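You operate a simulated robot arm through the tools that you are given. There is no shell and no other tool. Be economical: measure what you need, move in short steps, check, and stop when the job is done.

You run a simulated robot arm. Do the job below in one go: nothing can be reset, and whatever is moved stays where it is left.

Task
Take the orange cassette on the top of the green mat and put it away on the top of the long table. Switch the purple lever on. Close the green drawer. Put the blue jar on the small pad. The order is free. Set down upright: blue jar. The purple lever goes anticlockwise seen from above, to its stop.

Only the result counts: the job must be done as asked and must still hold three seconds after the hand-in. Knocking over, shifting, dropping, spilling or breaking anything else fails it.

Robot
A 6-joint arm with a two-finger parallel gripper on a trunk, on a base that drives. Base frame: it is fixed to the floor where the robot stands at the start and does not move with it; the origin is under the middle of the robot, x ahead of it, y to its left, z up; the surface under the hand at the start is at about z = 0.76. Readings come in m, rad, newtons and seconds.
With the tool pointing down near the work surface it reaches from about 0.32 to 0.82 m from the robot's upright axis, wherever it stands. Its first joint turns from -2.897 to 2.897 rad. Places, roughly: blue jar [-4.25, -3, 0.75]; green drawer [-4.2, -4.4, 0.7]; orange cassette (6x4x3 cm) [0.5, 0.2, 0.8]; purple lever [0.8, -5.5, 0.8]; small pad [-1, -2.75, 0.75]; top of the long table [-1.5, -0.8, 0.7]. Payload 3.43 kg.
The tool frame sits at the grasp point between the pads (the TCP): z along the fingers, y along the line on which they close. The tips reach 0.034 m beyond it. Largest opening 0.128 m; finger width 0.024, thickness 0.012; the body of the gripper, 0.048 by 0.13 m, starts 0.096 m behind the TCP.
Orientation is that of the tool frame in the base frame, as a unit quaternion [x, y, z, w]. With the fingers straight down and closing along the base's y, the tool's x points along the base's -x, its y along +y and its z along -z.

Tools
- The arm moves only by the tool move_arm. Its argument "moves" is a list of rows, each a list of 3 entries, a list of its own where there are three numbers: the shift along the base's x, y, z in units of 100 mm (1.0 is 100 mm), then the turn, a rotation vector about the base's x, y, z in units of 180 degrees (1.0 is 180 degrees), then the opening, from 0 (shut) to 1 (fully open). In form: [[[x, y, z], [rx, ry, rz], gripper], ...]. A call has 1 to 20 rows; each row is the pose to reach, as a shift and turn from the pose commanded when the call began. A call with a number of a shift or a turn outside -1 to 1 is refused whole. A row lasts 0.2 s, in which the tool goes at most 0.05 m and 0.15 rad; a call with a longer step from one row to the next is refused whole, and so is a gripper value outside its range. A pose out of reach is approached as far as the arm can. The call stops where the force on the tool passes 40 N (or 10 N more than at its start, if that is more) or the arm is blocked; 0.2 s more then pass. Each finger travels about 0.045 m/s and halts on what it meets, pressing with about 44 N; the grip force reading is that of the motor and also rises with nothing between the fingers. The clock runs only during rows and for 0.2 s after the last one: add rows that repeat a pose to give the fingers time. It gives the time, the measured TCP pose, the force on the tool (base axes), the opening and the grip force at its end, in the units of the frame above (readings bear some noise), with the torque about the TCP (base axes, N m) and any sound that the robot's microphone picked up, and new pictures: "pictures" is both (left out), scene, wrist or none.
- Cameras (640 x 400 px; columns grow to the right, rows downward): "scene" is now at [0.0169, 0.1428, 1.5052]; the picture's right is [-0.22, -0.97, 0.00], its down [-0.73, 0.17, -0.67] and it looks along [0.65, -0.15, -0.75] (base axes); focal length 248 px, centre (320, 200). "wrist" rides on the gripper at [0.076, -0.011, -0.16] in the tool frame; the picture's right is [0.15, 0.99, 0.00], its down [-0.88, 0.13, -0.46] and it looks along [-0.45, 0.07, 0.89] (tool axes); focal length 234 px, centre (320, 200).
- roll_base(legs): drives the robot by 1 to 6 legs, each [ahead, turn to the left] in m and rad, along the robot's own axes; the way and the turn of a leg run together, so that a leg with both is an arc; at most 1.5 m and 3.142 rad a leg. The arm and the cameras ride along, it lands a little off, and it stops where it bumps. It gives what a move gives, and a new picture of the scene camera.
- turn_head(pan, tilt): turns the head with the scene camera to pan (to the left, within 2.705 rad either way) and tilt (down, from -0.506 to 1.204), counted from straight ahead of the robot. It gives what a move gives, and a new picture of the scene camera.
- measure_at(camera, pixels): for up to 12 pixels [column, row] of the newest picture of that camera ("zoom" is the newest enlarged one), the place [x, y, z] in the base frame of the surface seen there, good to about 0.002 m. It takes no simulated time.
- enlarge(camera, box): a new picture of the part [left, top, right, bottom] of that camera's present view, enlarged. It takes no simulated time.
- hand_in(): hands the job in; it is judged then, once.

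Go step by step. Measure first, check grasps and placings, and put right what went wrong. The budget is 110 turns and 260 pictures, counting those below and the enlarged ones. Unless the task says otherwise, let go and move clear before handing in, and close with one line.

The tools are called after "Call:" as a command line: name --argument value ..., lists and objects as JSON in quotes. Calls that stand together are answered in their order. move_arm: Moves the arm, as the interface text tells. Its arguments: {"type":"object","properties":{"moves":{"type":"array","items":{"type":"array"}},"pictures":{"type":"string","enum":["both","scene","wrist","none"]}},"required":["moves"]} The other tools are called the same way: roll_base (legs) drives the base; turn_head (pan, tilt) turns the head that bears the scene camera; measure_at (camera, pixels) gives the place of the surface under pixels of a picture; enlarge (camera, box) takes an enlarged picture of a part of a camera's view; hand_in () hands the job in.

At the start:

```text
t: 0.0
tool_pos: [0.4899, 0.0577, 1.0441]
tool_rot: [0.003, 1.0, 0.0, 0.0]
ft_force: [0.3, 0.5, 0.7]
torque: [0.0, -0.01, 0.0]
finger_gap: 0.128
gripper_force: 0.1
robot x, y, heading: [-0.0036, 0.0, 0.002]
head pan, tilt: [-0.225, 0.841]
```

scene: 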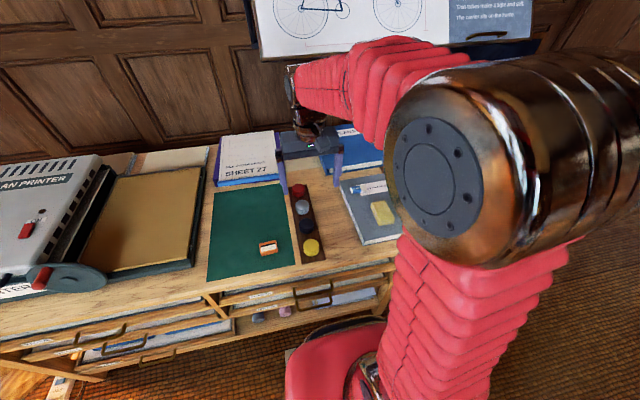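
wrist: 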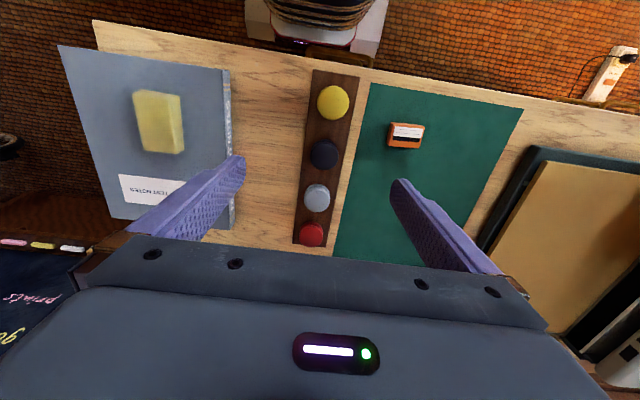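

The orange cassette is on the green mat at scene pixel (268,247) and wrist pixel (406,135). I'll measure it first.

Call:
measure_at --camera "wrist" --pixels '[[406, 128], [390, 140], [423, 142], [393, 124], [424, 126], [440, 180], [405, 146]]'

Call:
enlarge --camera "wrist" --box '[340, 80, 480, 180]'

```text
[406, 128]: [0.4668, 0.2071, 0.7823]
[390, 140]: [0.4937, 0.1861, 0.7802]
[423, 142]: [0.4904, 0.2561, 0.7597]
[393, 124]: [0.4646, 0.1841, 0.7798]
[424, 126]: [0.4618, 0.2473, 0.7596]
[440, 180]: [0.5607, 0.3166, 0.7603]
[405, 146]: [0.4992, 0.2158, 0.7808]
```

```text
4.00 times, centred on (410, 130) of wrist
```

zoom: 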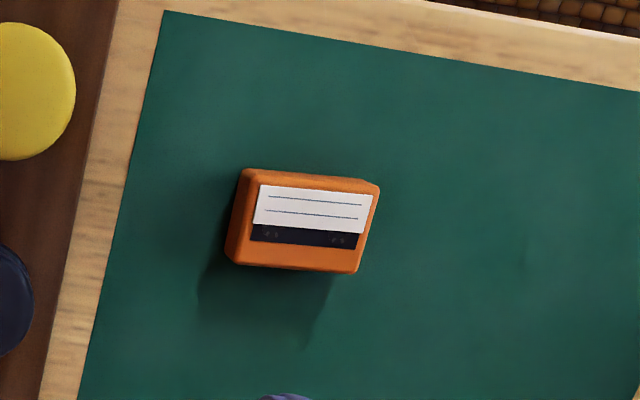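

The enlarged view shows the cassette corners clearly, with the long side roughly along y. I'll measure those corners for its centre and yaw.

Call:
measure_at --camera "zoom" --pixels '[[262, 185], [373, 194], [250, 262], [353, 268], [310, 220], [245, 172], [315, 178], [300, 265]]'

```text
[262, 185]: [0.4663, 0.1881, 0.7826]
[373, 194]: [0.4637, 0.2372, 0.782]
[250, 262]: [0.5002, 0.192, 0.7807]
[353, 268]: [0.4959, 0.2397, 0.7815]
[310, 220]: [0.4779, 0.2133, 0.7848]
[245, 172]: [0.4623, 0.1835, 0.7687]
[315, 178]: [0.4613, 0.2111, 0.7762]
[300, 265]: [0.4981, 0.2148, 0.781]
```

The cassette centre is about (0.481, 0.213), its top is at 0.782, and its yaw is about +4°. I'll approach from above in steps.

Call:
move_arm --moves '[[[0, 0.33, -0.3], [0, 0, 0.01], 0.8], [[0, 0.66, -0.6], [0, 0, 0.022], 0.75], [[0, 1, -0.9], [0, 0, 0.022], 0.75]]' --pictures "none"

Call:
move_arm --moves '[[[-0.05, 0.3, -0.2], [0, 0, 0], 0.75], [[-0.09, 0.55, -0.4], [0, 0, 0], 0.75], [[-0.09, 0.55, -0.7], [0, 0, 0], 0.75], [[-0.09, 0.55, -0.95], [0, 0, 0], 0.75]]' --pictures "both"

Call:
measure_at --camera "scene" --pixels '[[268, 247], [312, 246], [304, 226]]'

```text
t: 0.8
tool_pos: [0.4901, 0.1557, 0.9538]
tool_rot: [-0.031, 1.0, 0.0, 0.001]
ft_force: [0.6, 0.0, -0.3]
torque: [-0.02, 0.03, 0.01]
finger_gap: 0.0962
gripper_force: 0.1
robot x, y, heading: [-0.0017, 0.0007, 0.001]
head pan, tilt: [-0.225, 0.841]
```

```text
t: 1.8
tool_pos: [0.4808, 0.2108, 0.858]
tool_rot: [-0.031, 1.0, 0.0, -0.001]
ft_force: [-0.3, 0.0, -0.6]
torque: [0.02, -0.02, 0.01]
finger_gap: 0.0961
gripper_force: 0.1
robot x, y, heading: [-0.0025, -0.0018, 0.005]
head pan, tilt: [-0.225, 0.841]
```

scene: 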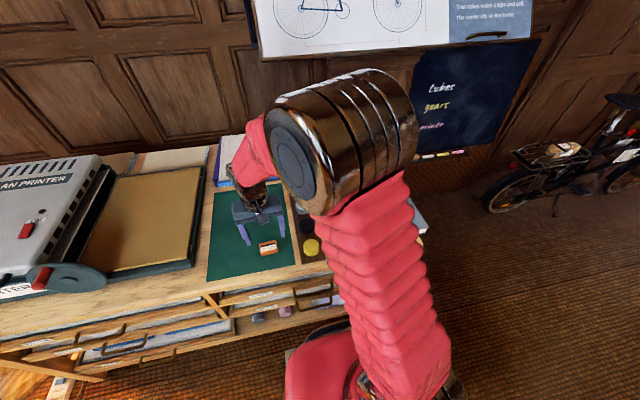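
wrist: 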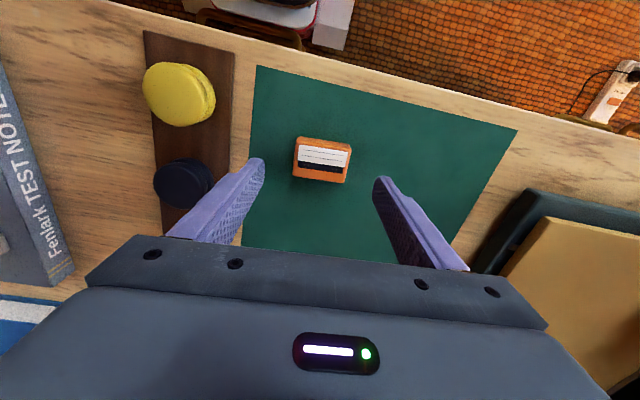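

```text
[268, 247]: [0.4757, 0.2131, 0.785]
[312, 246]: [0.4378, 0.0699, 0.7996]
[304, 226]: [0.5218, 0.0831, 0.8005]
```

The cassette at wrist (322,160) sits midway between the fingers. I'll go down to z 0.798 and close.

Call:
move_arm --moves '[[[-0.02, 0.02, -0.3], [0, 0, 0], 0.75], [[-0.02, 0.02, -0.59], [0, 0, 0], 0.75], [[-0.02, 0.02, -0.59], [0, 0, 0], 0.4], [[-0.02, 0.02, -0.59], [0, 0, 0], 0.3], [[-0.02, 0.02, -0.59], [0, 0, 0], 0.3], [[-0.02, 0.02, -0.59], [0, 0, 0], 0.3], [[-0.02, 0.02, -0.59], [0, 0, 0], 0.3]]' --pictures "wrist"

```text
t: 3.4
tool_pos: [0.4798, 0.2129, 0.7998]
tool_rot: [-0.032, 0.999, 0.001, 0.0]
ft_force: [1.0, -0.5, -0.5]
torque: [0.02, -0.02, 0.01]
finger_gap: 0.0569
gripper_force: 44.5
robot x, y, heading: [0.0037, -0.0009, -0.001]
head pan, tilt: [-0.225, 0.841]
```

wrist: 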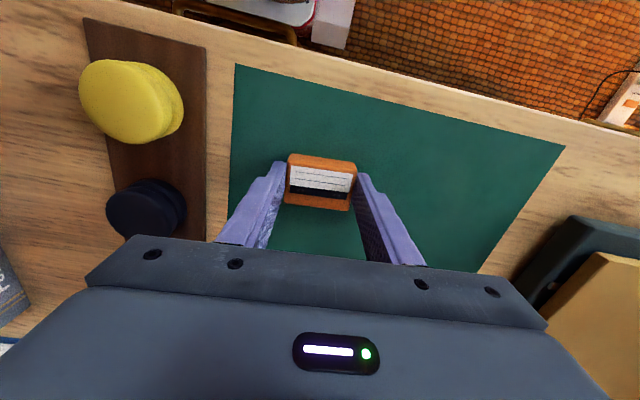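

It's gripped at a gap of 57 mm and a force of 44 N. I'll lift it, then look around toward the long table.

Call:
move_arm --moves '[[[0, 0, 0.4], [0, 0, 0], 0.3], [[0, 0, 0.8], [0, 0, 0], 0.3], [[0, 0, 1], [0, 0, 0], 0.3]]' --pictures "none"

Call:
move_arm --moves '[[[0, -0.4, 0.4], [0, 0, 0], 0.3], [[0, -0.8, 0.8], [0, 0, 0], 0.3], [[-0.1, -1, 1], [0, 0, 0], 0.3], [[-0.5, -1, 1], [0, 0, 0], 0.3]]' --pictures "wrist"

Call:
turn_head --pan -2.5 --tilt 0.6

Call:
turn_head --pan 2.5 --tilt 0.4

Call:
turn_head --pan -1.6 --tilt 0.4

```text
t: 4.2
tool_pos: [0.4778, 0.2152, 0.9018]
tool_rot: [-0.031, 1.0, 0.001, -0.001]
ft_force: [-0.3, -0.1, -0.2]
torque: [-0.04, 0.05, 0.01]
finger_gap: 0.0569
gripper_force: 44.6
robot x, y, heading: [-0.0014, -0.0, -0.001]
head pan, tilt: [-0.225, 0.841]
```

```text
refused: row 1 steps farther than a row can; nothing moved
```

```text
t: 6.3
tool_pos: [0.4785, 0.2143, 0.9016]
tool_rot: [-0.031, 1.0, 0.0, -0.001]
ft_force: [0.1, 0.0, -0.3]
torque: [-0.01, -0.02, -0.03]
finger_gap: 0.0568
gripper_force: 44.1
robot x, y, heading: [-0.0028, 0.0014, 0.004]
head pan, tilt: [-2.499, 0.6]
```

scene: 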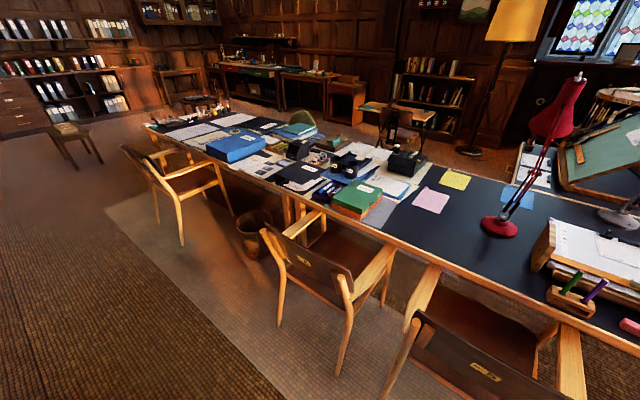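

```text
t: 10.2
tool_pos: [0.4773, 0.2152, 0.9013]
tool_rot: [-0.032, 1.0, 0.0, 0.0]
ft_force: [0.4, 0.9, -1.1]
torque: [0.01, 0.02, 0.0]
finger_gap: 0.0569
gripper_force: 44.2
robot x, y, heading: [0.0012, -0.0017, 0.004]
head pan, tilt: [2.499, 0.4]
```

scene: 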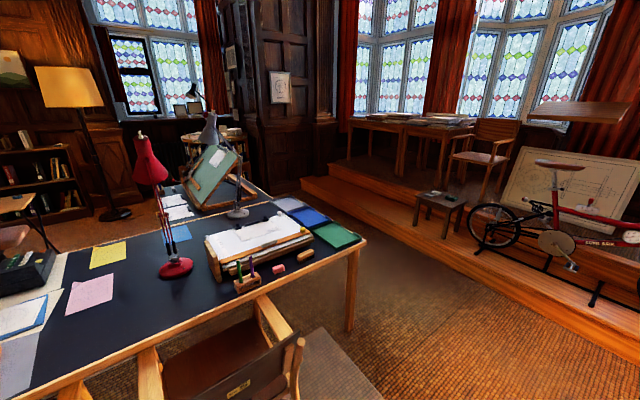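

```text
t: 13.6
tool_pos: [0.4775, 0.2135, 0.8999]
tool_rot: [-0.031, 1.0, 0.0, 0.0]
ft_force: [-0.5, 0.5, -1.3]
torque: [0.01, 0.05, 0.01]
finger_gap: 0.0568
gripper_force: 43.8
robot x, y, heading: [-0.0001, 0.004, 0.001]
head pan, tilt: [-1.6, 0.4]
```

scene: 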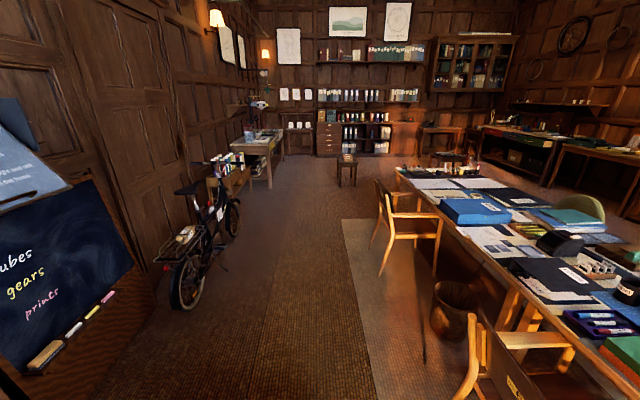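

The long table lies behind me, with chairs along its near edge. I'll map this view: table edge, chairs, bicycle and the far wall.

Call:
measure_at --camera "scene" --pixels '[[398, 175], [450, 218], [510, 278], [595, 360], [385, 270], [380, 205], [430, 280], [443, 318], [470, 335], [475, 395], [193, 300], [240, 220]]'

Call:
measure_at --camera "scene" --pixels '[[95, 360], [30, 370], [265, 185], [230, 145], [345, 180], [285, 150], [330, 150], [520, 165], [600, 175], [400, 200], [260, 130], [625, 290]]'

Call:
turn_head --pan -2.1 --tilt 0.7

```text
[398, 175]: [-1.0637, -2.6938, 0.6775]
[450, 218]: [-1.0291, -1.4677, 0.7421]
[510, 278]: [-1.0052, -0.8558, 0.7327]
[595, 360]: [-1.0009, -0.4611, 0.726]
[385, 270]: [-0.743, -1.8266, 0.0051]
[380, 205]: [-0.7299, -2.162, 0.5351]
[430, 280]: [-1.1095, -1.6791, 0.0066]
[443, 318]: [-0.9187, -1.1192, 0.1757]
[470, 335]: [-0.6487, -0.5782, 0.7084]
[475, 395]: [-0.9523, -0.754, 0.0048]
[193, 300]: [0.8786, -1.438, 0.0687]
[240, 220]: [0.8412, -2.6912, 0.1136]
```

```text
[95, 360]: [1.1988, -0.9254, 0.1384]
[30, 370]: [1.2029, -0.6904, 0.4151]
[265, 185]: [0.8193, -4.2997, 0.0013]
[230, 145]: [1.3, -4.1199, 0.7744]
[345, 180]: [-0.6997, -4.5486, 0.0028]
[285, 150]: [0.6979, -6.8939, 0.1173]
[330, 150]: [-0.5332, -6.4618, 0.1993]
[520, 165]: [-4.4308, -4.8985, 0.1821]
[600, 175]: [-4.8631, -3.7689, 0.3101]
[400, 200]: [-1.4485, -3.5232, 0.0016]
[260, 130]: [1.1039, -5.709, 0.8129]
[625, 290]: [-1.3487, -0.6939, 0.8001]
```

```text
t: 14.5
tool_pos: [0.4773, 0.2137, 0.9007]
tool_rot: [-0.031, 1.0, 0.0, 0.0]
ft_force: [-0.6, -0.2, -0.4]
torque: [0.01, 0.02, 0.02]
finger_gap: 0.0568
gripper_force: 43.9
robot x, y, heading: [0.002, 0.0026, 0.0]
head pan, tilt: [-2.1, 0.7]
```

scene: 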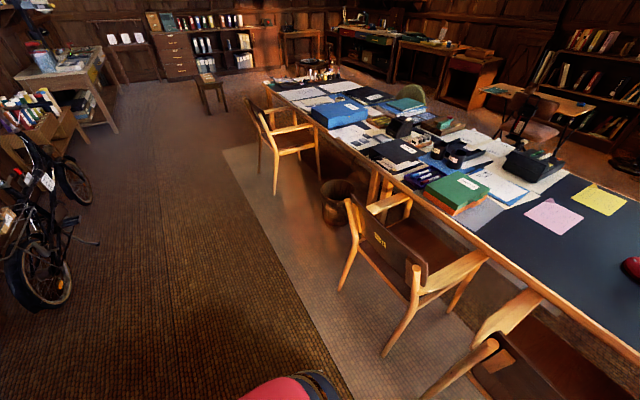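

The table's near edge runs at x≈-1.02 and its far end is at y≈-2.7, near the small pad. I'll zoom in there for free space and obstacles.

Call:
enlarge --camera "scene" --box '[240, 50, 440, 175]'

Call:
measure_at --camera "scene" --pixels '[[265, 84], [340, 80], [303, 92], [320, 72], [275, 190], [310, 180], [335, 220], [350, 205], [345, 285], [385, 350], [412, 265], [205, 85]]'

```text
3.20 times, centred on (340, 112) of scene
```

zoom: 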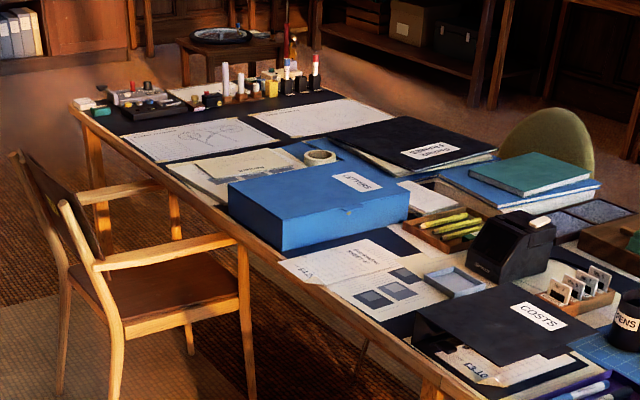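

```text
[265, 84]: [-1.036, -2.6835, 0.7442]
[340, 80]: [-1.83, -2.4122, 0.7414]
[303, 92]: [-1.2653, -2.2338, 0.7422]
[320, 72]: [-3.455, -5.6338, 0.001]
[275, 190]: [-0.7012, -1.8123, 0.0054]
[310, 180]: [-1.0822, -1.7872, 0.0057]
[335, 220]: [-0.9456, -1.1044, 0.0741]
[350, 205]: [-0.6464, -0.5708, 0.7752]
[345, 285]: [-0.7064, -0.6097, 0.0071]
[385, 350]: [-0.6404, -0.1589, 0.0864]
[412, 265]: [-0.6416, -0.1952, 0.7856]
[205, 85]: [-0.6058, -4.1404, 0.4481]
```

Table spans x -1.02 to -1.83 and ends at y≈-2.69, so I'll go round to that end along the clear corridor near x≈0. First I'll raise the arm and pull it in.

Call:
move_arm --moves '[[[0, -0.2, 0.3], [0, 0, 0], 0.3], [[0, -0.4, 0.6], [0, 0, 0], 0.3], [[-0.2, -0.7, 0.9], [0, 0, 0], 0.3], [[-0.5, -1, 1], [0, 0, 0], 0.3], [[-0.9, -1, 1], [0, 0, 0], 0.3]]' --pictures "none"

Call:
roll_base --legs '[[0, -1.57]]'

Call:
turn_head --pan 0 --tilt 0.45

```text
t: 15.7
tool_pos: [0.3892, 0.115, 1.0028]
tool_rot: [-0.032, 0.999, 0.0, 0.0]
ft_force: [-0.4, -0.3, -0.9]
torque: [-0.02, 0.01, 0.01]
finger_gap: 0.0571
gripper_force: 44.0
robot x, y, heading: [0.0009, -0.0005, 0.002]
head pan, tilt: [-2.1, 0.7]
```

```text
t: 21.6
tool_pos: [0.1241, -0.3852, 1.0032]
tool_rot: [0.675, 0.738, 0.001, 0.0]
ft_force: [-0.3, -0.4, -0.3]
torque: [0.03, 0.0, 0.02]
finger_gap: 0.0568
gripper_force: 44.2
robot x, y, heading: [0.0109, -0.0009, -1.534]
head pan, tilt: [-2.1, 0.7]
```

scene: 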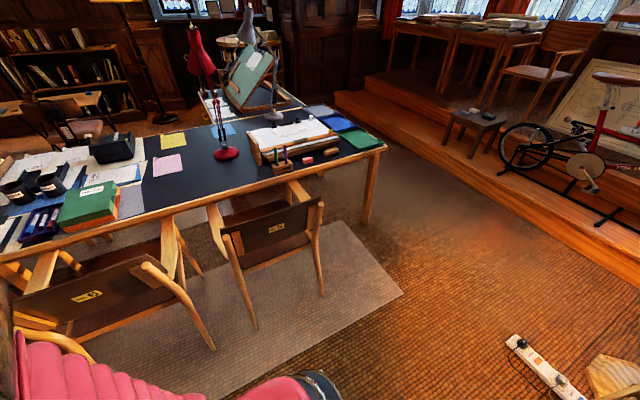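

```text
t: 23.6
tool_pos: [0.1251, -0.3858, 1.0025]
tool_rot: [0.673, 0.74, 0.0, 0.0]
ft_force: [-0.2, 0.1, -0.1]
torque: [-0.01, 0.01, 0.01]
finger_gap: 0.0568
gripper_force: 44.4
robot x, y, heading: [0.0144, 0.0, -1.538]
head pan, tilt: [0.0, 0.45]
```

scene: 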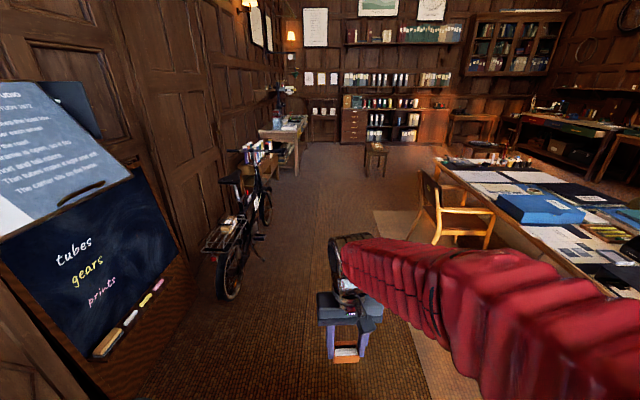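

The corridor ahead is clear: the bike is at column 230 and the chairs at 440. I'll drive down to y≈-2.75, turn to face -x, and look at the table end.

Call:
roll_base --legs '[[1.4, -0.05], [1.35, 0], [0, -1.55]]'

Call:
turn_head --pan -0.3 --tilt 0.6

```text
t: 46.8
tool_pos: [-0.335, -2.8911, 1.0013]
tool_rot: [0.999, 0.05, 0.0, 0.0]
ft_force: [-0.3, 0.0, -0.2]
torque: [0.01, -0.01, 0.02]
finger_gap: 0.0568
gripper_force: 44.2
robot x, y, heading: [0.0536, -2.8135, -3.1]
head pan, tilt: [0.0, 0.45]
```

scene: 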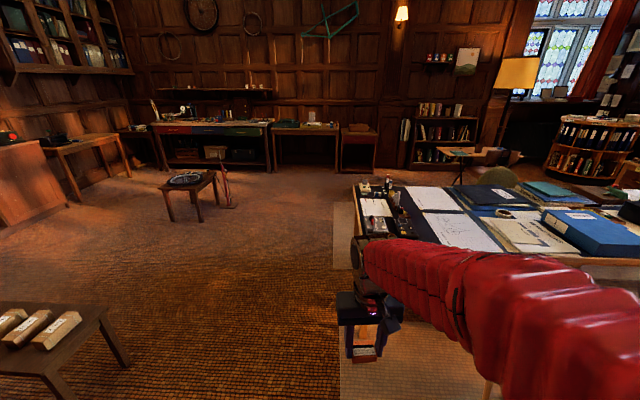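

```text
t: 47.6
tool_pos: [-0.333, -2.8913, 1.0033]
tool_rot: [0.999, 0.05, 0.0, 0.0]
ft_force: [-0.4, 0.3, -0.1]
torque: [0.01, 0.0, -0.01]
finger_gap: 0.057
gripper_force: 44.4
robot x, y, heading: [0.0567, -2.8178, -3.096]
head pan, tilt: [-0.3, 0.6]
```

scene: 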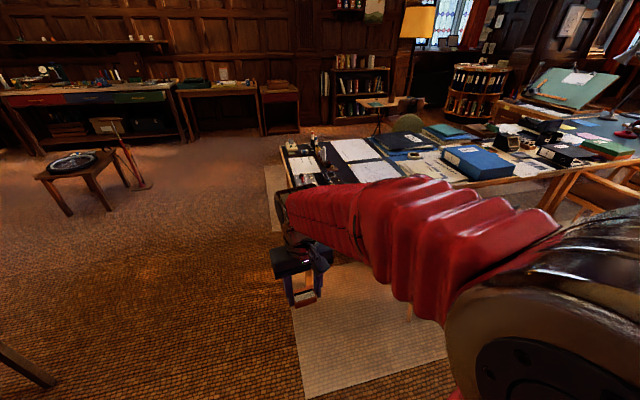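

The table end is ahead and to the right, around (300,160). I'll drive 0.5 m closer with the tool above table height and look down at the corner.

Call:
roll_base --legs '[[0.5, -0.04]]'

Call:
turn_head --pan -0.1 --tilt 0.75

Call:
move_arm --moves '[[[0, 0, 0], [0, 0, 0], 0.3]]' --pictures "wrist"

```text
t: 51.3
tool_pos: [-0.8405, -2.8884, 1.0036]
tool_rot: [1.0, 0.029, 0.0, -0.001]
ft_force: [0.2, 0.3, -0.5]
torque: [0.03, 0.02, -0.01]
finger_gap: 0.0568
gripper_force: 43.9
robot x, y, heading: [-0.451, -2.8281, -3.139]
head pan, tilt: [-0.3, 0.6]
```

scene: 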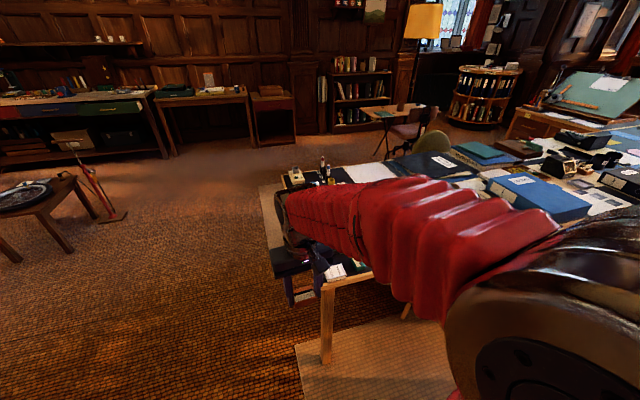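

```text
t: 52.0
tool_pos: [-0.8407, -2.8885, 1.0035]
tool_rot: [1.0, 0.029, 0.0, -0.001]
ft_force: [0.7, -0.4, -0.4]
torque: [0.01, 0.0, 0.02]
finger_gap: 0.0568
gripper_force: 43.6
robot x, y, heading: [-0.4507, -2.8283, -3.138]
head pan, tilt: [-0.099, 0.75]
```

scene: 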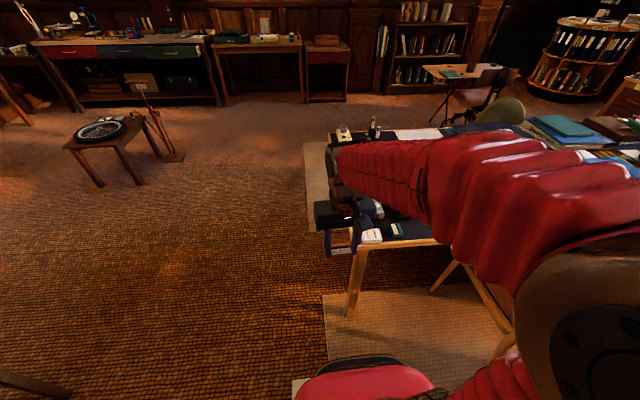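

```text
t: 52.4
tool_pos: [-0.8413, -2.8886, 1.0037]
tool_rot: [1.0, 0.03, 0.001, 0.001]
ft_force: [-0.2, 0.1, -1.2]
torque: [0.02, -0.01, -0.03]
finger_gap: 0.0567
gripper_force: 44.2
robot x, y, heading: [-0.4533, -2.831, -3.146]
head pan, tilt: [-0.099, 0.75]
```

wrist: 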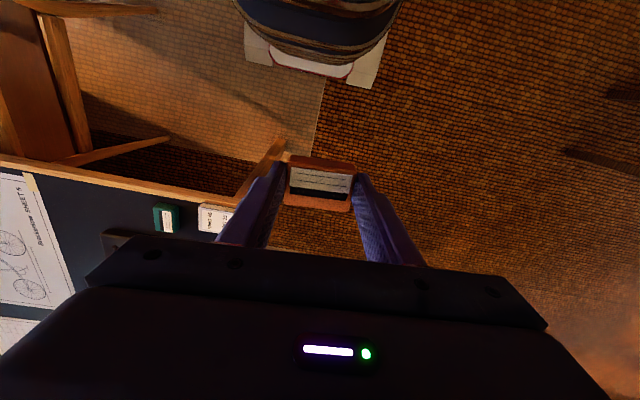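

The wrist view shows the table corner with green and white boxes at (165,217) and (215,217), and free dark top around (110,205). I'll measure that and move the tool over for a better look.

Call:
measure_at --camera "wrist" --pixels '[[100, 190], [110, 220], [165, 215], [215, 215], [60, 185], [140, 195], [230, 205], [35, 190], [70, 280]]'

Call:
move_arm --moves '[[[-0.1, 0.4, 0], [0, 0, 0], 0.3], [[-0.3, 0.8, 0], [0, 0, 0], 0.3], [[-0.5, 1, 0], [0, 0, 0], 0.3]]' --pictures "none"

Call:
move_arm --moves '[[[-0.1, 0.4, 0], [0, 0, 0], 0.3], [[-0.3, 0.8, 0], [0, 0, 0], 0.3], [[-0.5, 1, 0], [0, 0, 0], 0.3]]' --pictures "both"

```text
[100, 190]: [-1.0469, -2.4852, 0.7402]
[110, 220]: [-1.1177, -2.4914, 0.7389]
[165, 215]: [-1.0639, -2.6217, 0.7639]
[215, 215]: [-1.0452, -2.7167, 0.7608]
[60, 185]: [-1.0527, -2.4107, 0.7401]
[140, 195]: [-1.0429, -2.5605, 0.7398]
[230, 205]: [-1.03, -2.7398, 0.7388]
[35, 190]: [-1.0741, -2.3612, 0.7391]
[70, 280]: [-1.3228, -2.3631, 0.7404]
```

```text
t: 53.2
tool_pos: [-0.8899, -2.787, 1.0032]
tool_rot: [1.0, 0.029, 0.0, 0.0]
ft_force: [0.2, 1.5, -0.1]
torque: [0.0, 0.0, -0.04]
finger_gap: 0.0568
gripper_force: 43.9
robot x, y, heading: [-0.4511, -2.8261, -3.139]
head pan, tilt: [-0.099, 0.75]
```

```text
t: 54.0
tool_pos: [-0.9424, -2.6895, 1.0014]
tool_rot: [1.0, 0.03, -0.001, 0.0]
ft_force: [0.0, -0.6, -0.8]
torque: [0.0, 0.0, 0.02]
finger_gap: 0.0569
gripper_force: 44.3
robot x, y, heading: [-0.4457, -2.8242, -3.137]
head pan, tilt: [-0.099, 0.75]
```

scene: 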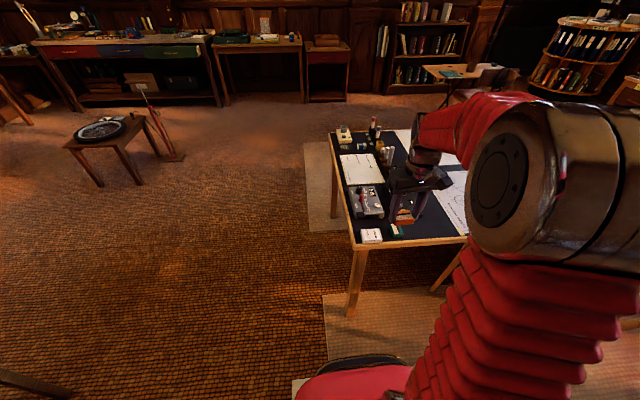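
wrist: 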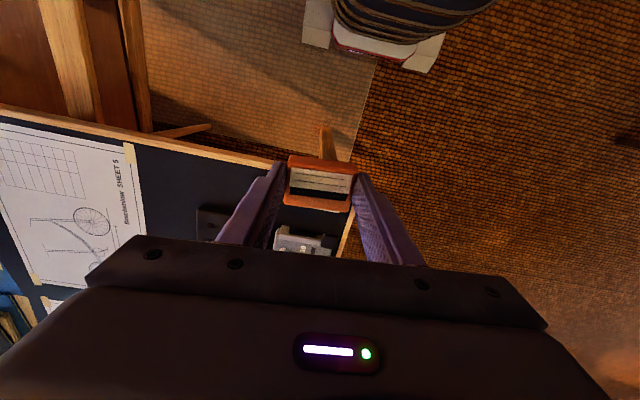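

I'll zoom in on the table corner to identify the small pad and choose the cassette's spot.

Call:
enlarge --camera "scene" --box '[320, 115, 480, 265]'

```text
2.67 times, centred on (400, 190) of scene
```

zoom: 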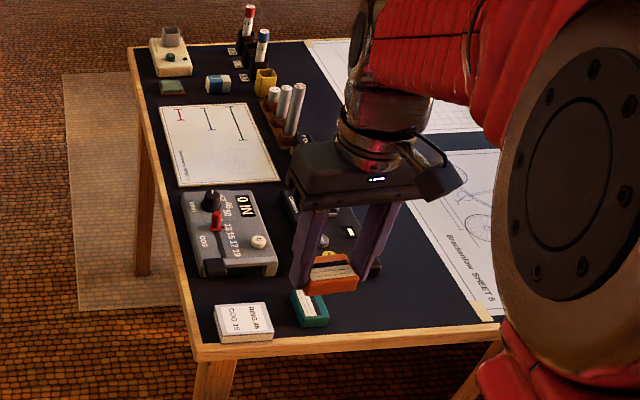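

Candidates for the small pad are the white item (243,322) and the flat grey-green item (172,87). I'll measure them along with the free region.

Call:
measure_at --camera "zoom" --pixels '[[172, 86], [160, 82], [185, 92], [243, 318], [218, 308], [270, 330], [310, 306], [330, 320], [400, 310], [440, 320], [220, 140], [300, 325]]'

Call:
enlarge --camera "scene" --box '[335, 120, 399, 160]'

Call:
enlarge --camera "scene" --box '[350, 210, 430, 260]'

```text
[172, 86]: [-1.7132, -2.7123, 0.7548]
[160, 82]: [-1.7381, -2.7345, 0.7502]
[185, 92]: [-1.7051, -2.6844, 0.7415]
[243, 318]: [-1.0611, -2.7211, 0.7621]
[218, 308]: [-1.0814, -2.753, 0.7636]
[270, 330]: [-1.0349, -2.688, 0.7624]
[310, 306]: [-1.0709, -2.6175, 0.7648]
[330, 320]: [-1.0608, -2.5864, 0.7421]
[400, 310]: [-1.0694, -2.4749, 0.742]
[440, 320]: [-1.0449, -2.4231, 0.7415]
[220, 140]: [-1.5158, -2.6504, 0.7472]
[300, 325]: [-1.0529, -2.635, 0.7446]
```

```text
10.00 times, centred on (367, 140) of scene
```

zoom: 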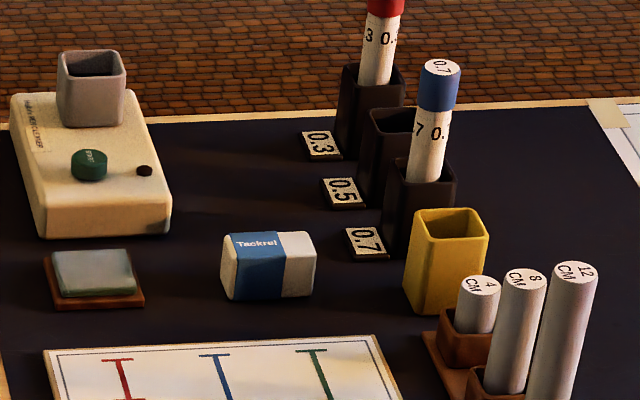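

```text
8.00 times, centred on (390, 235) of scene
```

zoom: 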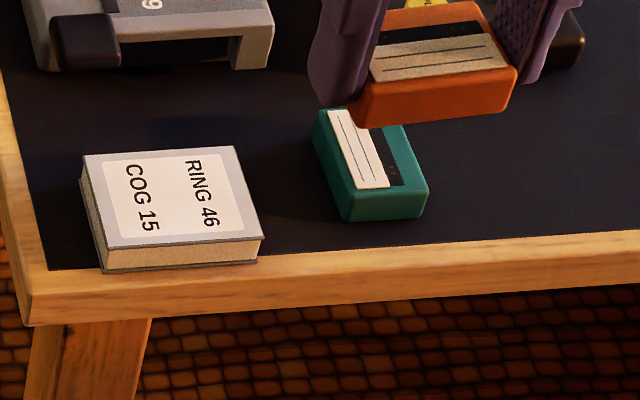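

The white notepad at (-1.06, -2.72, top 0.762) fits the "small pad" location. The cassette can go on the dark top near (-1.08, -2.48), so I'll check the black object's edge in the wrist view.

Call:
measure_at --camera "wrist" --pixels '[[210, 203], [210, 215], [198, 210], [200, 190], [170, 180], [150, 190], [142, 170], [260, 180], [225, 170], [292, 190], [345, 190]]'

Call:
enlarge --camera "wrist" --box '[120, 120, 360, 270]'

```text
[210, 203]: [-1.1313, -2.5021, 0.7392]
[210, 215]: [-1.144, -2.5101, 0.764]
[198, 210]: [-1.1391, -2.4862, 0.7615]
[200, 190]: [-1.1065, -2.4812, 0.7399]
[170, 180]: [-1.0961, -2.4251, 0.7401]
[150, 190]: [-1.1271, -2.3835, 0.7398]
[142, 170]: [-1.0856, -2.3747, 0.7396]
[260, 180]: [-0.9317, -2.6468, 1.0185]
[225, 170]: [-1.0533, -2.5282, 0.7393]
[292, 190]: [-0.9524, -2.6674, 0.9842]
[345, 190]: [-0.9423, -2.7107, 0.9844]
```

```text
2.67 times, centred on (240, 195) of wrist
```

zoom: 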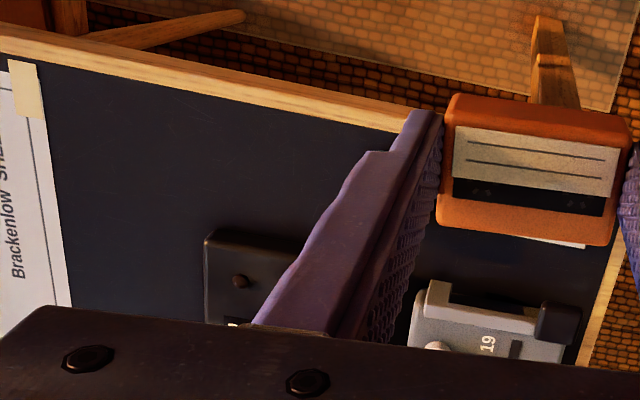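

Free spot confirmed: the black box is beyond x -1.13 and the sheet starts at y -2.375. I'll carry the cassette to (-1.085, -2.455).

Call:
move_arm --moves '[[[-0.2, 0.35, 0], [0, 0, 0], 0.3], [[-0.4, 0.7, 0], [0, 0, 0], 0.3], [[-0.6, 1, 0], [0, 0, 0], 0.3]]' --pictures "none"

Call:
move_arm --moves '[[[-0.2, 0.35, 0], [0, 0, 0], 0.3], [[-0.4, 0.7, 0], [0, 0, 0], 0.3], [[-0.6, 1, 0], [0, 0, 0], 0.3], [[-0.83, 1, -0.35], [0, 0, 0], 0.3], [[-0.83, 1, -0.8], [0, 0, 0], 0.3], [[-0.83, 1, -0.8], [0, 0, 0], 0.3]]' --pictures "wrist"

```text
t: 54.8
tool_pos: [-1.0012, -2.5907, 1.003]
tool_rot: [1.0, 0.03, 0.0, 0.001]
ft_force: [-0.2, -0.3, -0.7]
torque: [0.01, -0.01, -0.02]
finger_gap: 0.0568
gripper_force: 44.4
robot x, y, heading: [-0.4526, -2.8294, -3.137]
head pan, tilt: [-0.099, 0.75]
```

```text
t: 56.2
tool_pos: [-1.0839, -2.4874, 0.9245]
tool_rot: [1.0, 0.03, 0.0, 0.0]
ft_force: [0.2, 0.2, 0.1]
torque: [0.04, -0.02, -0.01]
finger_gap: 0.0567
gripper_force: 43.9
robot x, y, heading: [-0.4498, -2.8307, -3.14]
head pan, tilt: [-0.099, 0.75]
```

wrist: 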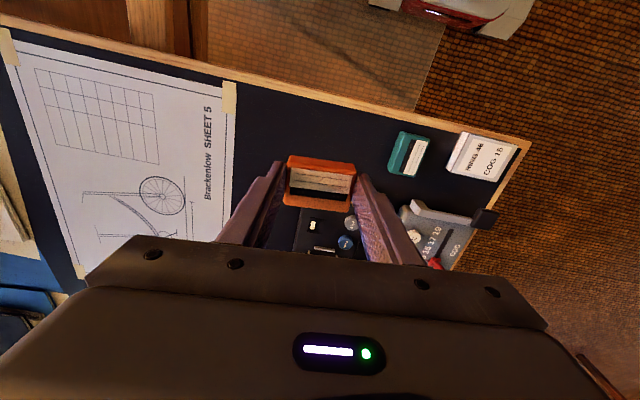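

The cassette hangs just in front of the black box and has room to its left. I'll shift +y 0.04 and lower it gently.

Call:
move_arm --moves '[[[0.03, 0.38, 0], [0, 0, 0], 0.3], [[0.03, 0.38, -0.45], [0, 0, 0], 0.3], [[0.03, 0.38, -0.9], [0, 0, 0], 0.3]]' --pictures "none"

Call:
move_arm --moves '[[[0, 0, -0.25], [0, 0, 0], 0.3], [[0, 0, -0.4], [0, 0, 0], 0.3], [[0, 0, -0.5], [0, 0, 0], 0.3], [[0, 0, -0.5], [0, 0, 0], 0.3]]' --pictures "wrist"

```text
t: 57.0
tool_pos: [-1.0804, -2.4493, 0.8355]
tool_rot: [1.0, 0.03, 0.001, 0.0]
ft_force: [0.4, -0.5, -0.3]
torque: [-0.02, -0.01, 0.01]
finger_gap: 0.0568
gripper_force: 43.8
robot x, y, heading: [-0.4515, -2.8291, -3.137]
head pan, tilt: [-0.099, 0.75]
```

```text
t: 58.0
tool_pos: [-1.0814, -2.4499, 0.7843]
tool_rot: [1.0, 0.03, -0.001, 0.0]
ft_force: [0.1, -0.2, -0.8]
torque: [0.02, -0.02, 0.01]
finger_gap: 0.0566
gripper_force: 44.3
robot x, y, heading: [-0.4496, -2.824, -3.138]
head pan, tilt: [-0.099, 0.75]
```

wrist: 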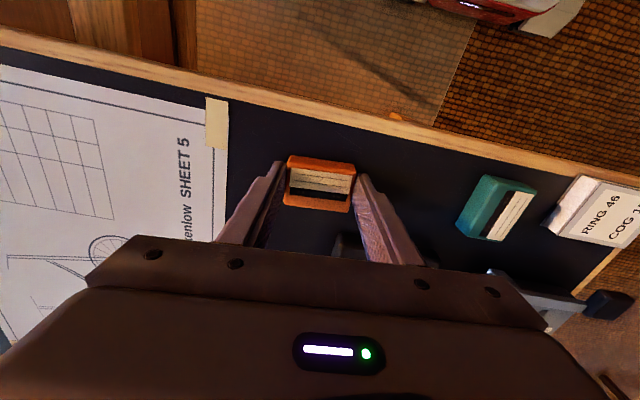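

It's almost down. I'll lower a few more millimetres until it touches.

Call:
move_arm --moves '[[[0, 0, -0.02], [0, 0, 0], 0.3], [[0, 0, -0.035], [0, 0, 0], 0.3], [[0, 0, -0.035], [0, 0, 0], 0.3]]' --pictures "none"

```text
t: 58.8
tool_pos: [-1.0803, -2.4503, 0.7795]
tool_rot: [1.0, 0.029, 0.0, -0.001]
ft_force: [0.1, -0.2, -0.3]
torque: [0.02, 0.01, 0.02]
finger_gap: 0.057
gripper_force: 44.3
robot x, y, heading: [-0.4514, -2.8283, -3.139]
head pan, tilt: [-0.099, 0.75]
```

Call:
move_arm --moves '[[[0, 0, -0.02], [0, 0, 0], 0.3], [[0, 0, -0.03], [0, 0, 0], 0.3], [[0, 0, -0.03], [0, 0, 0], 0.3]]' --pictures "wrist"

```text
t: 59.6
tool_pos: [-1.0827, -2.4507, 0.7792]
tool_rot: [1.0, 0.029, -0.002, -0.001]
ft_force: [7.7, -4.4, 33.3]
torque: [-0.2, -0.32, 0.04]
finger_gap: 0.0567
gripper_force: 44.2
robot x, y, heading: [-0.4512, -2.8321, -3.136]
head pan, tilt: [-0.099, 0.75]
```

wrist: 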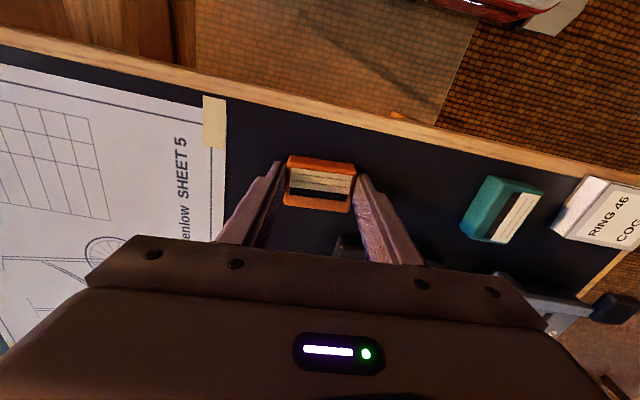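

Contact is felt at 33 N. I'll ease up 2 mm, open moderately, then rise.

Call:
move_arm --moves '[[[0, 0, 0.02], [0, 0, 0], 0.3], [[0, 0, 0.02], [0, 0, 0], 0.6], [[0, 0, 0.02], [0, 0, 0], 0.6], [[0, 0, 0.02], [0, 0, 0], 0.6], [[0, 0, 0.3], [0, 0, 0], 0.6], [[0, 0, 0.7], [0, 0, 0], 0.6], [[0, 0, 1], [0, 0, 0], 0.6]]' --pictures "wrist"

```text
t: 61.2
tool_pos: [-1.0801, -2.4494, 0.8739]
tool_rot: [1.0, 0.03, 0.002, 0.0]
ft_force: [0.5, 0.3, 0.3]
torque: [-0.02, 0.01, -0.02]
finger_gap: 0.0767
gripper_force: 0.0
robot x, y, heading: [-0.4482, -2.8282, -3.14]
head pan, tilt: [-0.099, 0.75]
```

wrist: 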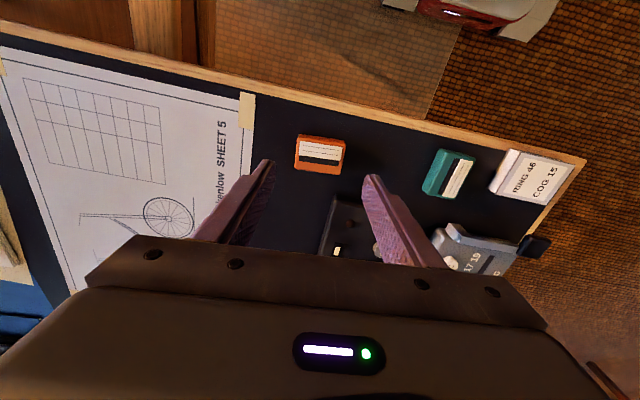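

The cassette lies flat on the table top. I'll raise and retract the arm, then survey the far wall for the jar and the drawer.

Call:
move_arm --moves '[[[0.3, -0.3, 0.2], [0, 0, 0], 0.6], [[0.6, -0.6, 0.4], [0, 0, 0], 0.6], [[0.8, -0.95, 0.7], [0, 0, 0], 0.6], [[1, -1, 1], [0, 0, 0], 0.6]]' --pictures "none"

Call:
move_arm --moves '[[[0.2, -0.3, 0.2], [0, 0, 0], 0.6], [[0.4, -0.6, 0.4], [0, 0, 0], 0.6], [[0.6, -0.95, 0.6], [0, 0, 0], 0.6], [[0.9, -1, 0.7], [0, 0, 0], 0.6]]' --pictures "none"

Call:
turn_head --pan 0.3 --tilt 0.5

Call:
measure_at --camera "scene" --pixels '[[180, 125], [210, 230], [240, 220], [265, 170], [290, 240], [130, 100], [230, 110], [330, 130], [300, 160], [60, 300], [300, 100], [420, 130]]'

```text
refused: row 3 steps farther than a row can; nothing moved
```

```text
t: 62.2
tool_pos: [-0.9898, -2.5508, 0.9457]
tool_rot: [1.0, 0.03, 0.0, 0.0]
ft_force: [0.0, -0.4, -0.3]
torque: [0.0, -0.01, -0.05]
finger_gap: 0.0767
gripper_force: 0.0
robot x, y, heading: [-0.4534, -2.8304, -3.135]
head pan, tilt: [-0.099, 0.75]
```

```text
t: 63.1
tool_pos: [-0.9903, -2.5493, 0.9456]
tool_rot: [1.0, 0.03, 0.0, 0.0]
ft_force: [-0.1, -0.6, -0.2]
torque: [0.01, -0.02, 0.01]
finger_gap: 0.0772
gripper_force: 0.1
robot x, y, heading: [-0.45, -2.826, -3.14]
head pan, tilt: [0.3, 0.499]
```

scene: 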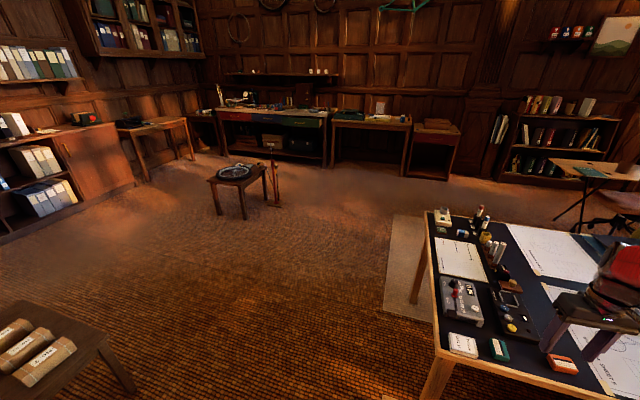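

```text
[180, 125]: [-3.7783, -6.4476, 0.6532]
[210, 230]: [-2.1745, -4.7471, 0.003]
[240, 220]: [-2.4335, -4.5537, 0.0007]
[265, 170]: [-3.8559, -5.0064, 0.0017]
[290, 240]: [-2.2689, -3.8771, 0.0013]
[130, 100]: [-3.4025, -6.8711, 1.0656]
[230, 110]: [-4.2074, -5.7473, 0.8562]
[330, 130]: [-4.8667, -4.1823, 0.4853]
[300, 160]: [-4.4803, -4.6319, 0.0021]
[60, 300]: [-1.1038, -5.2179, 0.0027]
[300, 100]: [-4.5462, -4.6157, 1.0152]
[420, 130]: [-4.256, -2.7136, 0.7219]
```

The far wall shows benches at columns 220–460. I'll zoom in to find the blue jar and the green drawer.

Call:
enlarge --camera "scene" --box '[200, 80, 360, 180]'

Call:
enlarge --camera "scene" --box '[320, 80, 480, 180]'

Call:
measure_at --camera "scene" --pixels '[[270, 205], [278, 204], [245, 218], [219, 215], [265, 195], [322, 165], [328, 122], [335, 172], [404, 172], [408, 128], [450, 178], [120, 188]]'

```text
4.00 times, centred on (280, 130) of scene
```

zoom: 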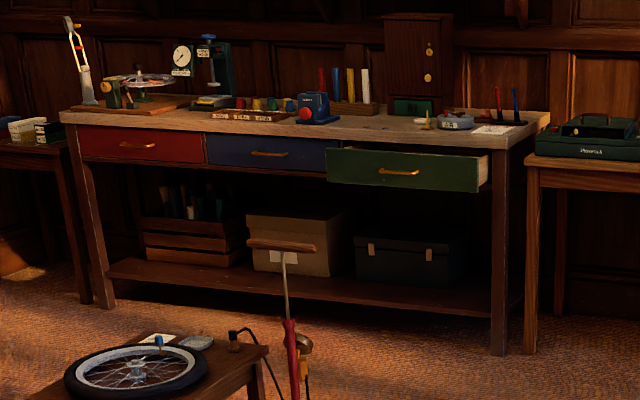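

```text
4.00 times, centred on (400, 130) of scene
```

zoom: 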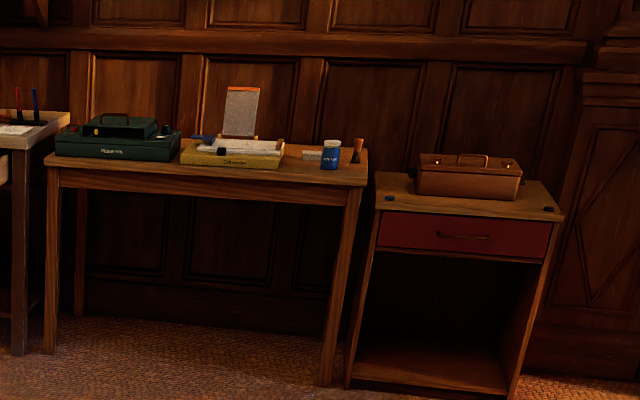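

```text
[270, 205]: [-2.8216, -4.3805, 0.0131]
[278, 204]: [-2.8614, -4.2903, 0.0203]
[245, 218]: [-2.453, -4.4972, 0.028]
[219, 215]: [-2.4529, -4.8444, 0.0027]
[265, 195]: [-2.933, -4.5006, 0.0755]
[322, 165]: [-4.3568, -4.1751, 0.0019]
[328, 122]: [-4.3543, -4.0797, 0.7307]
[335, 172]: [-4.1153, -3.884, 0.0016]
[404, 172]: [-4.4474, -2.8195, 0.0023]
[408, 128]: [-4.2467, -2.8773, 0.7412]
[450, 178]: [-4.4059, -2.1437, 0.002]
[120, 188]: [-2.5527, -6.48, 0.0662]
```

The blue jar is on the bench at zoom (331,155), and the green drawer is open on the left bench. I'll retract the arm, then drive round the table end toward the jar along y≈-3.35.

Call:
move_arm --moves '[[[0.2, -0.3, 0.3], [0, 0, 0], 0.8], [[0.4, -0.6, 0.6], [0, 0, 0], 0.8], [[0.6, -0.9, 0.9], [0, 0, 0], 0.8], [[0.9, -1, 1], [0, 0, 0], 0.8], [[0.95, -1, 1], [0, 0, 0], 0.8]]' --pictures "none"

Call:
roll_base --legs '[[0, 0.9], [0.7, 0], [0, -1.02]]'

```text
t: 64.3
tool_pos: [-0.896, -2.6525, 1.0482]
tool_rot: [1.0, 0.029, 0.001, -0.001]
ft_force: [0.7, 0.8, 0.2]
torque: [0.01, -0.03, 0.0]
finger_gap: 0.1023
gripper_force: 0.1
robot x, y, heading: [-0.4546, -2.8318, -3.137]
head pan, tilt: [0.3, 0.499]
```

```text
t: 76.2
tool_pos: [-1.309, -3.1287, 1.048]
tool_rot: [0.999, -0.048, 0.0, 0.0]
ft_force: [0.3, 0.8, 0.7]
torque: [-0.02, -0.02, 0.01]
finger_gap: 0.1024
gripper_force: 0.0
robot x, y, heading: [-0.9041, -3.4093, 2.996]
head pan, tilt: [0.3, 0.499]
```

scene: 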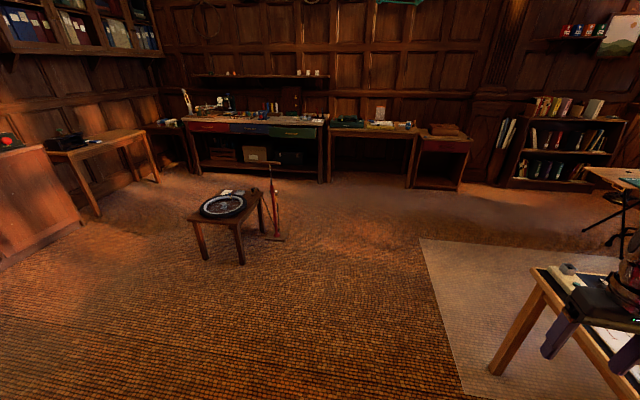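

The path is clear: the wheel stool is at column 230 and the table to the right. I'll drive 2.65 m toward the jar bench, stopping short.

Call:
roll_base --legs '[[1.4, 0.02], [1.2, 0.1]]'

Call:
turn_head --pan 0.1 --tilt 0.7

```text
t: 92.6
tool_pos: [-3.8886, -2.8892, 1.0484]
tool_rot: [1.0, 0.007, 0.0, 0.0]
ft_force: [-0.4, 0.5, -0.6]
torque: [0.0, 0.0, -0.03]
finger_gap: 0.1026
gripper_force: 0.0
robot x, y, heading: [-3.4551, -3.1252, 3.108]
head pan, tilt: [0.3, 0.499]
```

scene: 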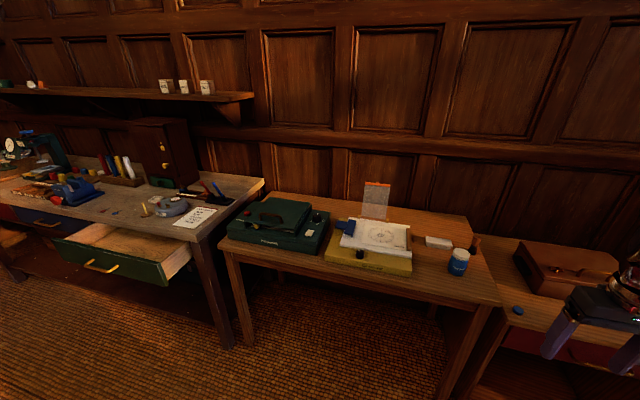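

```text
t: 93.4
tool_pos: [-3.8882, -2.8876, 1.0485]
tool_rot: [1.0, 0.007, 0.0, 0.0]
ft_force: [0.0, 0.4, 0.7]
torque: [-0.03, 0.03, -0.01]
finger_gap: 0.1023
gripper_force: 0.0
robot x, y, heading: [-3.4547, -3.1245, 3.11]
head pan, tilt: [0.099, 0.7]
```

scene: 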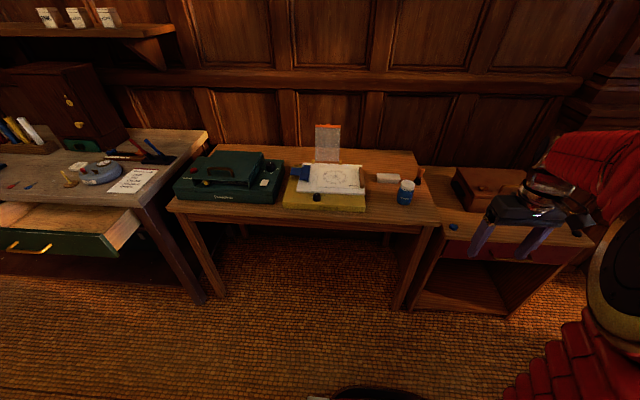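

The jar is at scene (405,192). I'll measure it and its neighbours.

Call:
enlarge --camera "scene" --box '[355, 150, 475, 225]'

Call:
measure_at --camera "zoom" --pixels '[[275, 170], [243, 175], [305, 175], [272, 225], [268, 283], [240, 220], [295, 225], [150, 145], [345, 130], [375, 340], [50, 290], [200, 270]]'

```text
5.33 times, centred on (415, 188) of scene
```

zoom: 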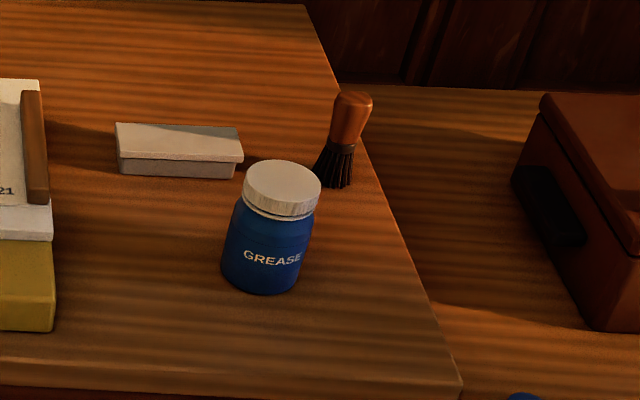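

```text
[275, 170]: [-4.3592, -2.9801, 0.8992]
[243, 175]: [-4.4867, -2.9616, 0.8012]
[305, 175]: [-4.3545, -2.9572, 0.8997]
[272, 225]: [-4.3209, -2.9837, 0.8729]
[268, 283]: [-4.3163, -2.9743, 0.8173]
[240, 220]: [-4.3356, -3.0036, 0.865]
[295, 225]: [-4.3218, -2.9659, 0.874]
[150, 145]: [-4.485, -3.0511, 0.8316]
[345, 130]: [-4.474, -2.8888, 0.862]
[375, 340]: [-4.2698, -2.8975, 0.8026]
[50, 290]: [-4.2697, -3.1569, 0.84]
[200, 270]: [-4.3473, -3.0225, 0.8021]
```

The jar centre is about (-4.348, -2.983), standing on z 0.802 with its top at 0.90. I'm about 0.9 m away, so I'll drive forward 0.24 m.

Call:
roll_base --legs '[[0.24, 0.03]]'

Call:
enlarge --camera "scene" --box '[380, 200, 540, 300]'

```text
t: 95.5
tool_pos: [-4.1349, -2.8974, 1.0483]
tool_rot: [1.0, 0.023, 0.0, 0.0]
ft_force: [-0.2, 0.3, -0.3]
torque: [0.0, 0.0, 0.01]
finger_gap: 0.1024
gripper_force: 0.0
robot x, y, heading: [-3.6944, -3.1159, 3.141]
head pan, tilt: [0.099, 0.7]
```

scene: 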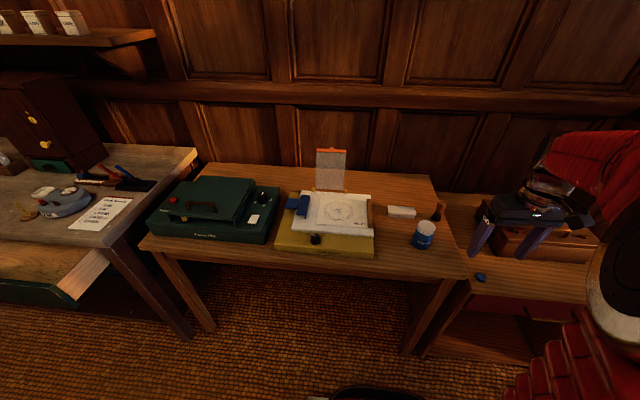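

```text
4.00 times, centred on (460, 250) of scene
```

zoom: 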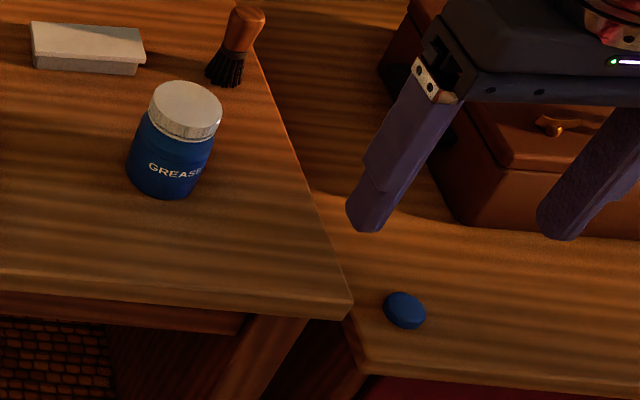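

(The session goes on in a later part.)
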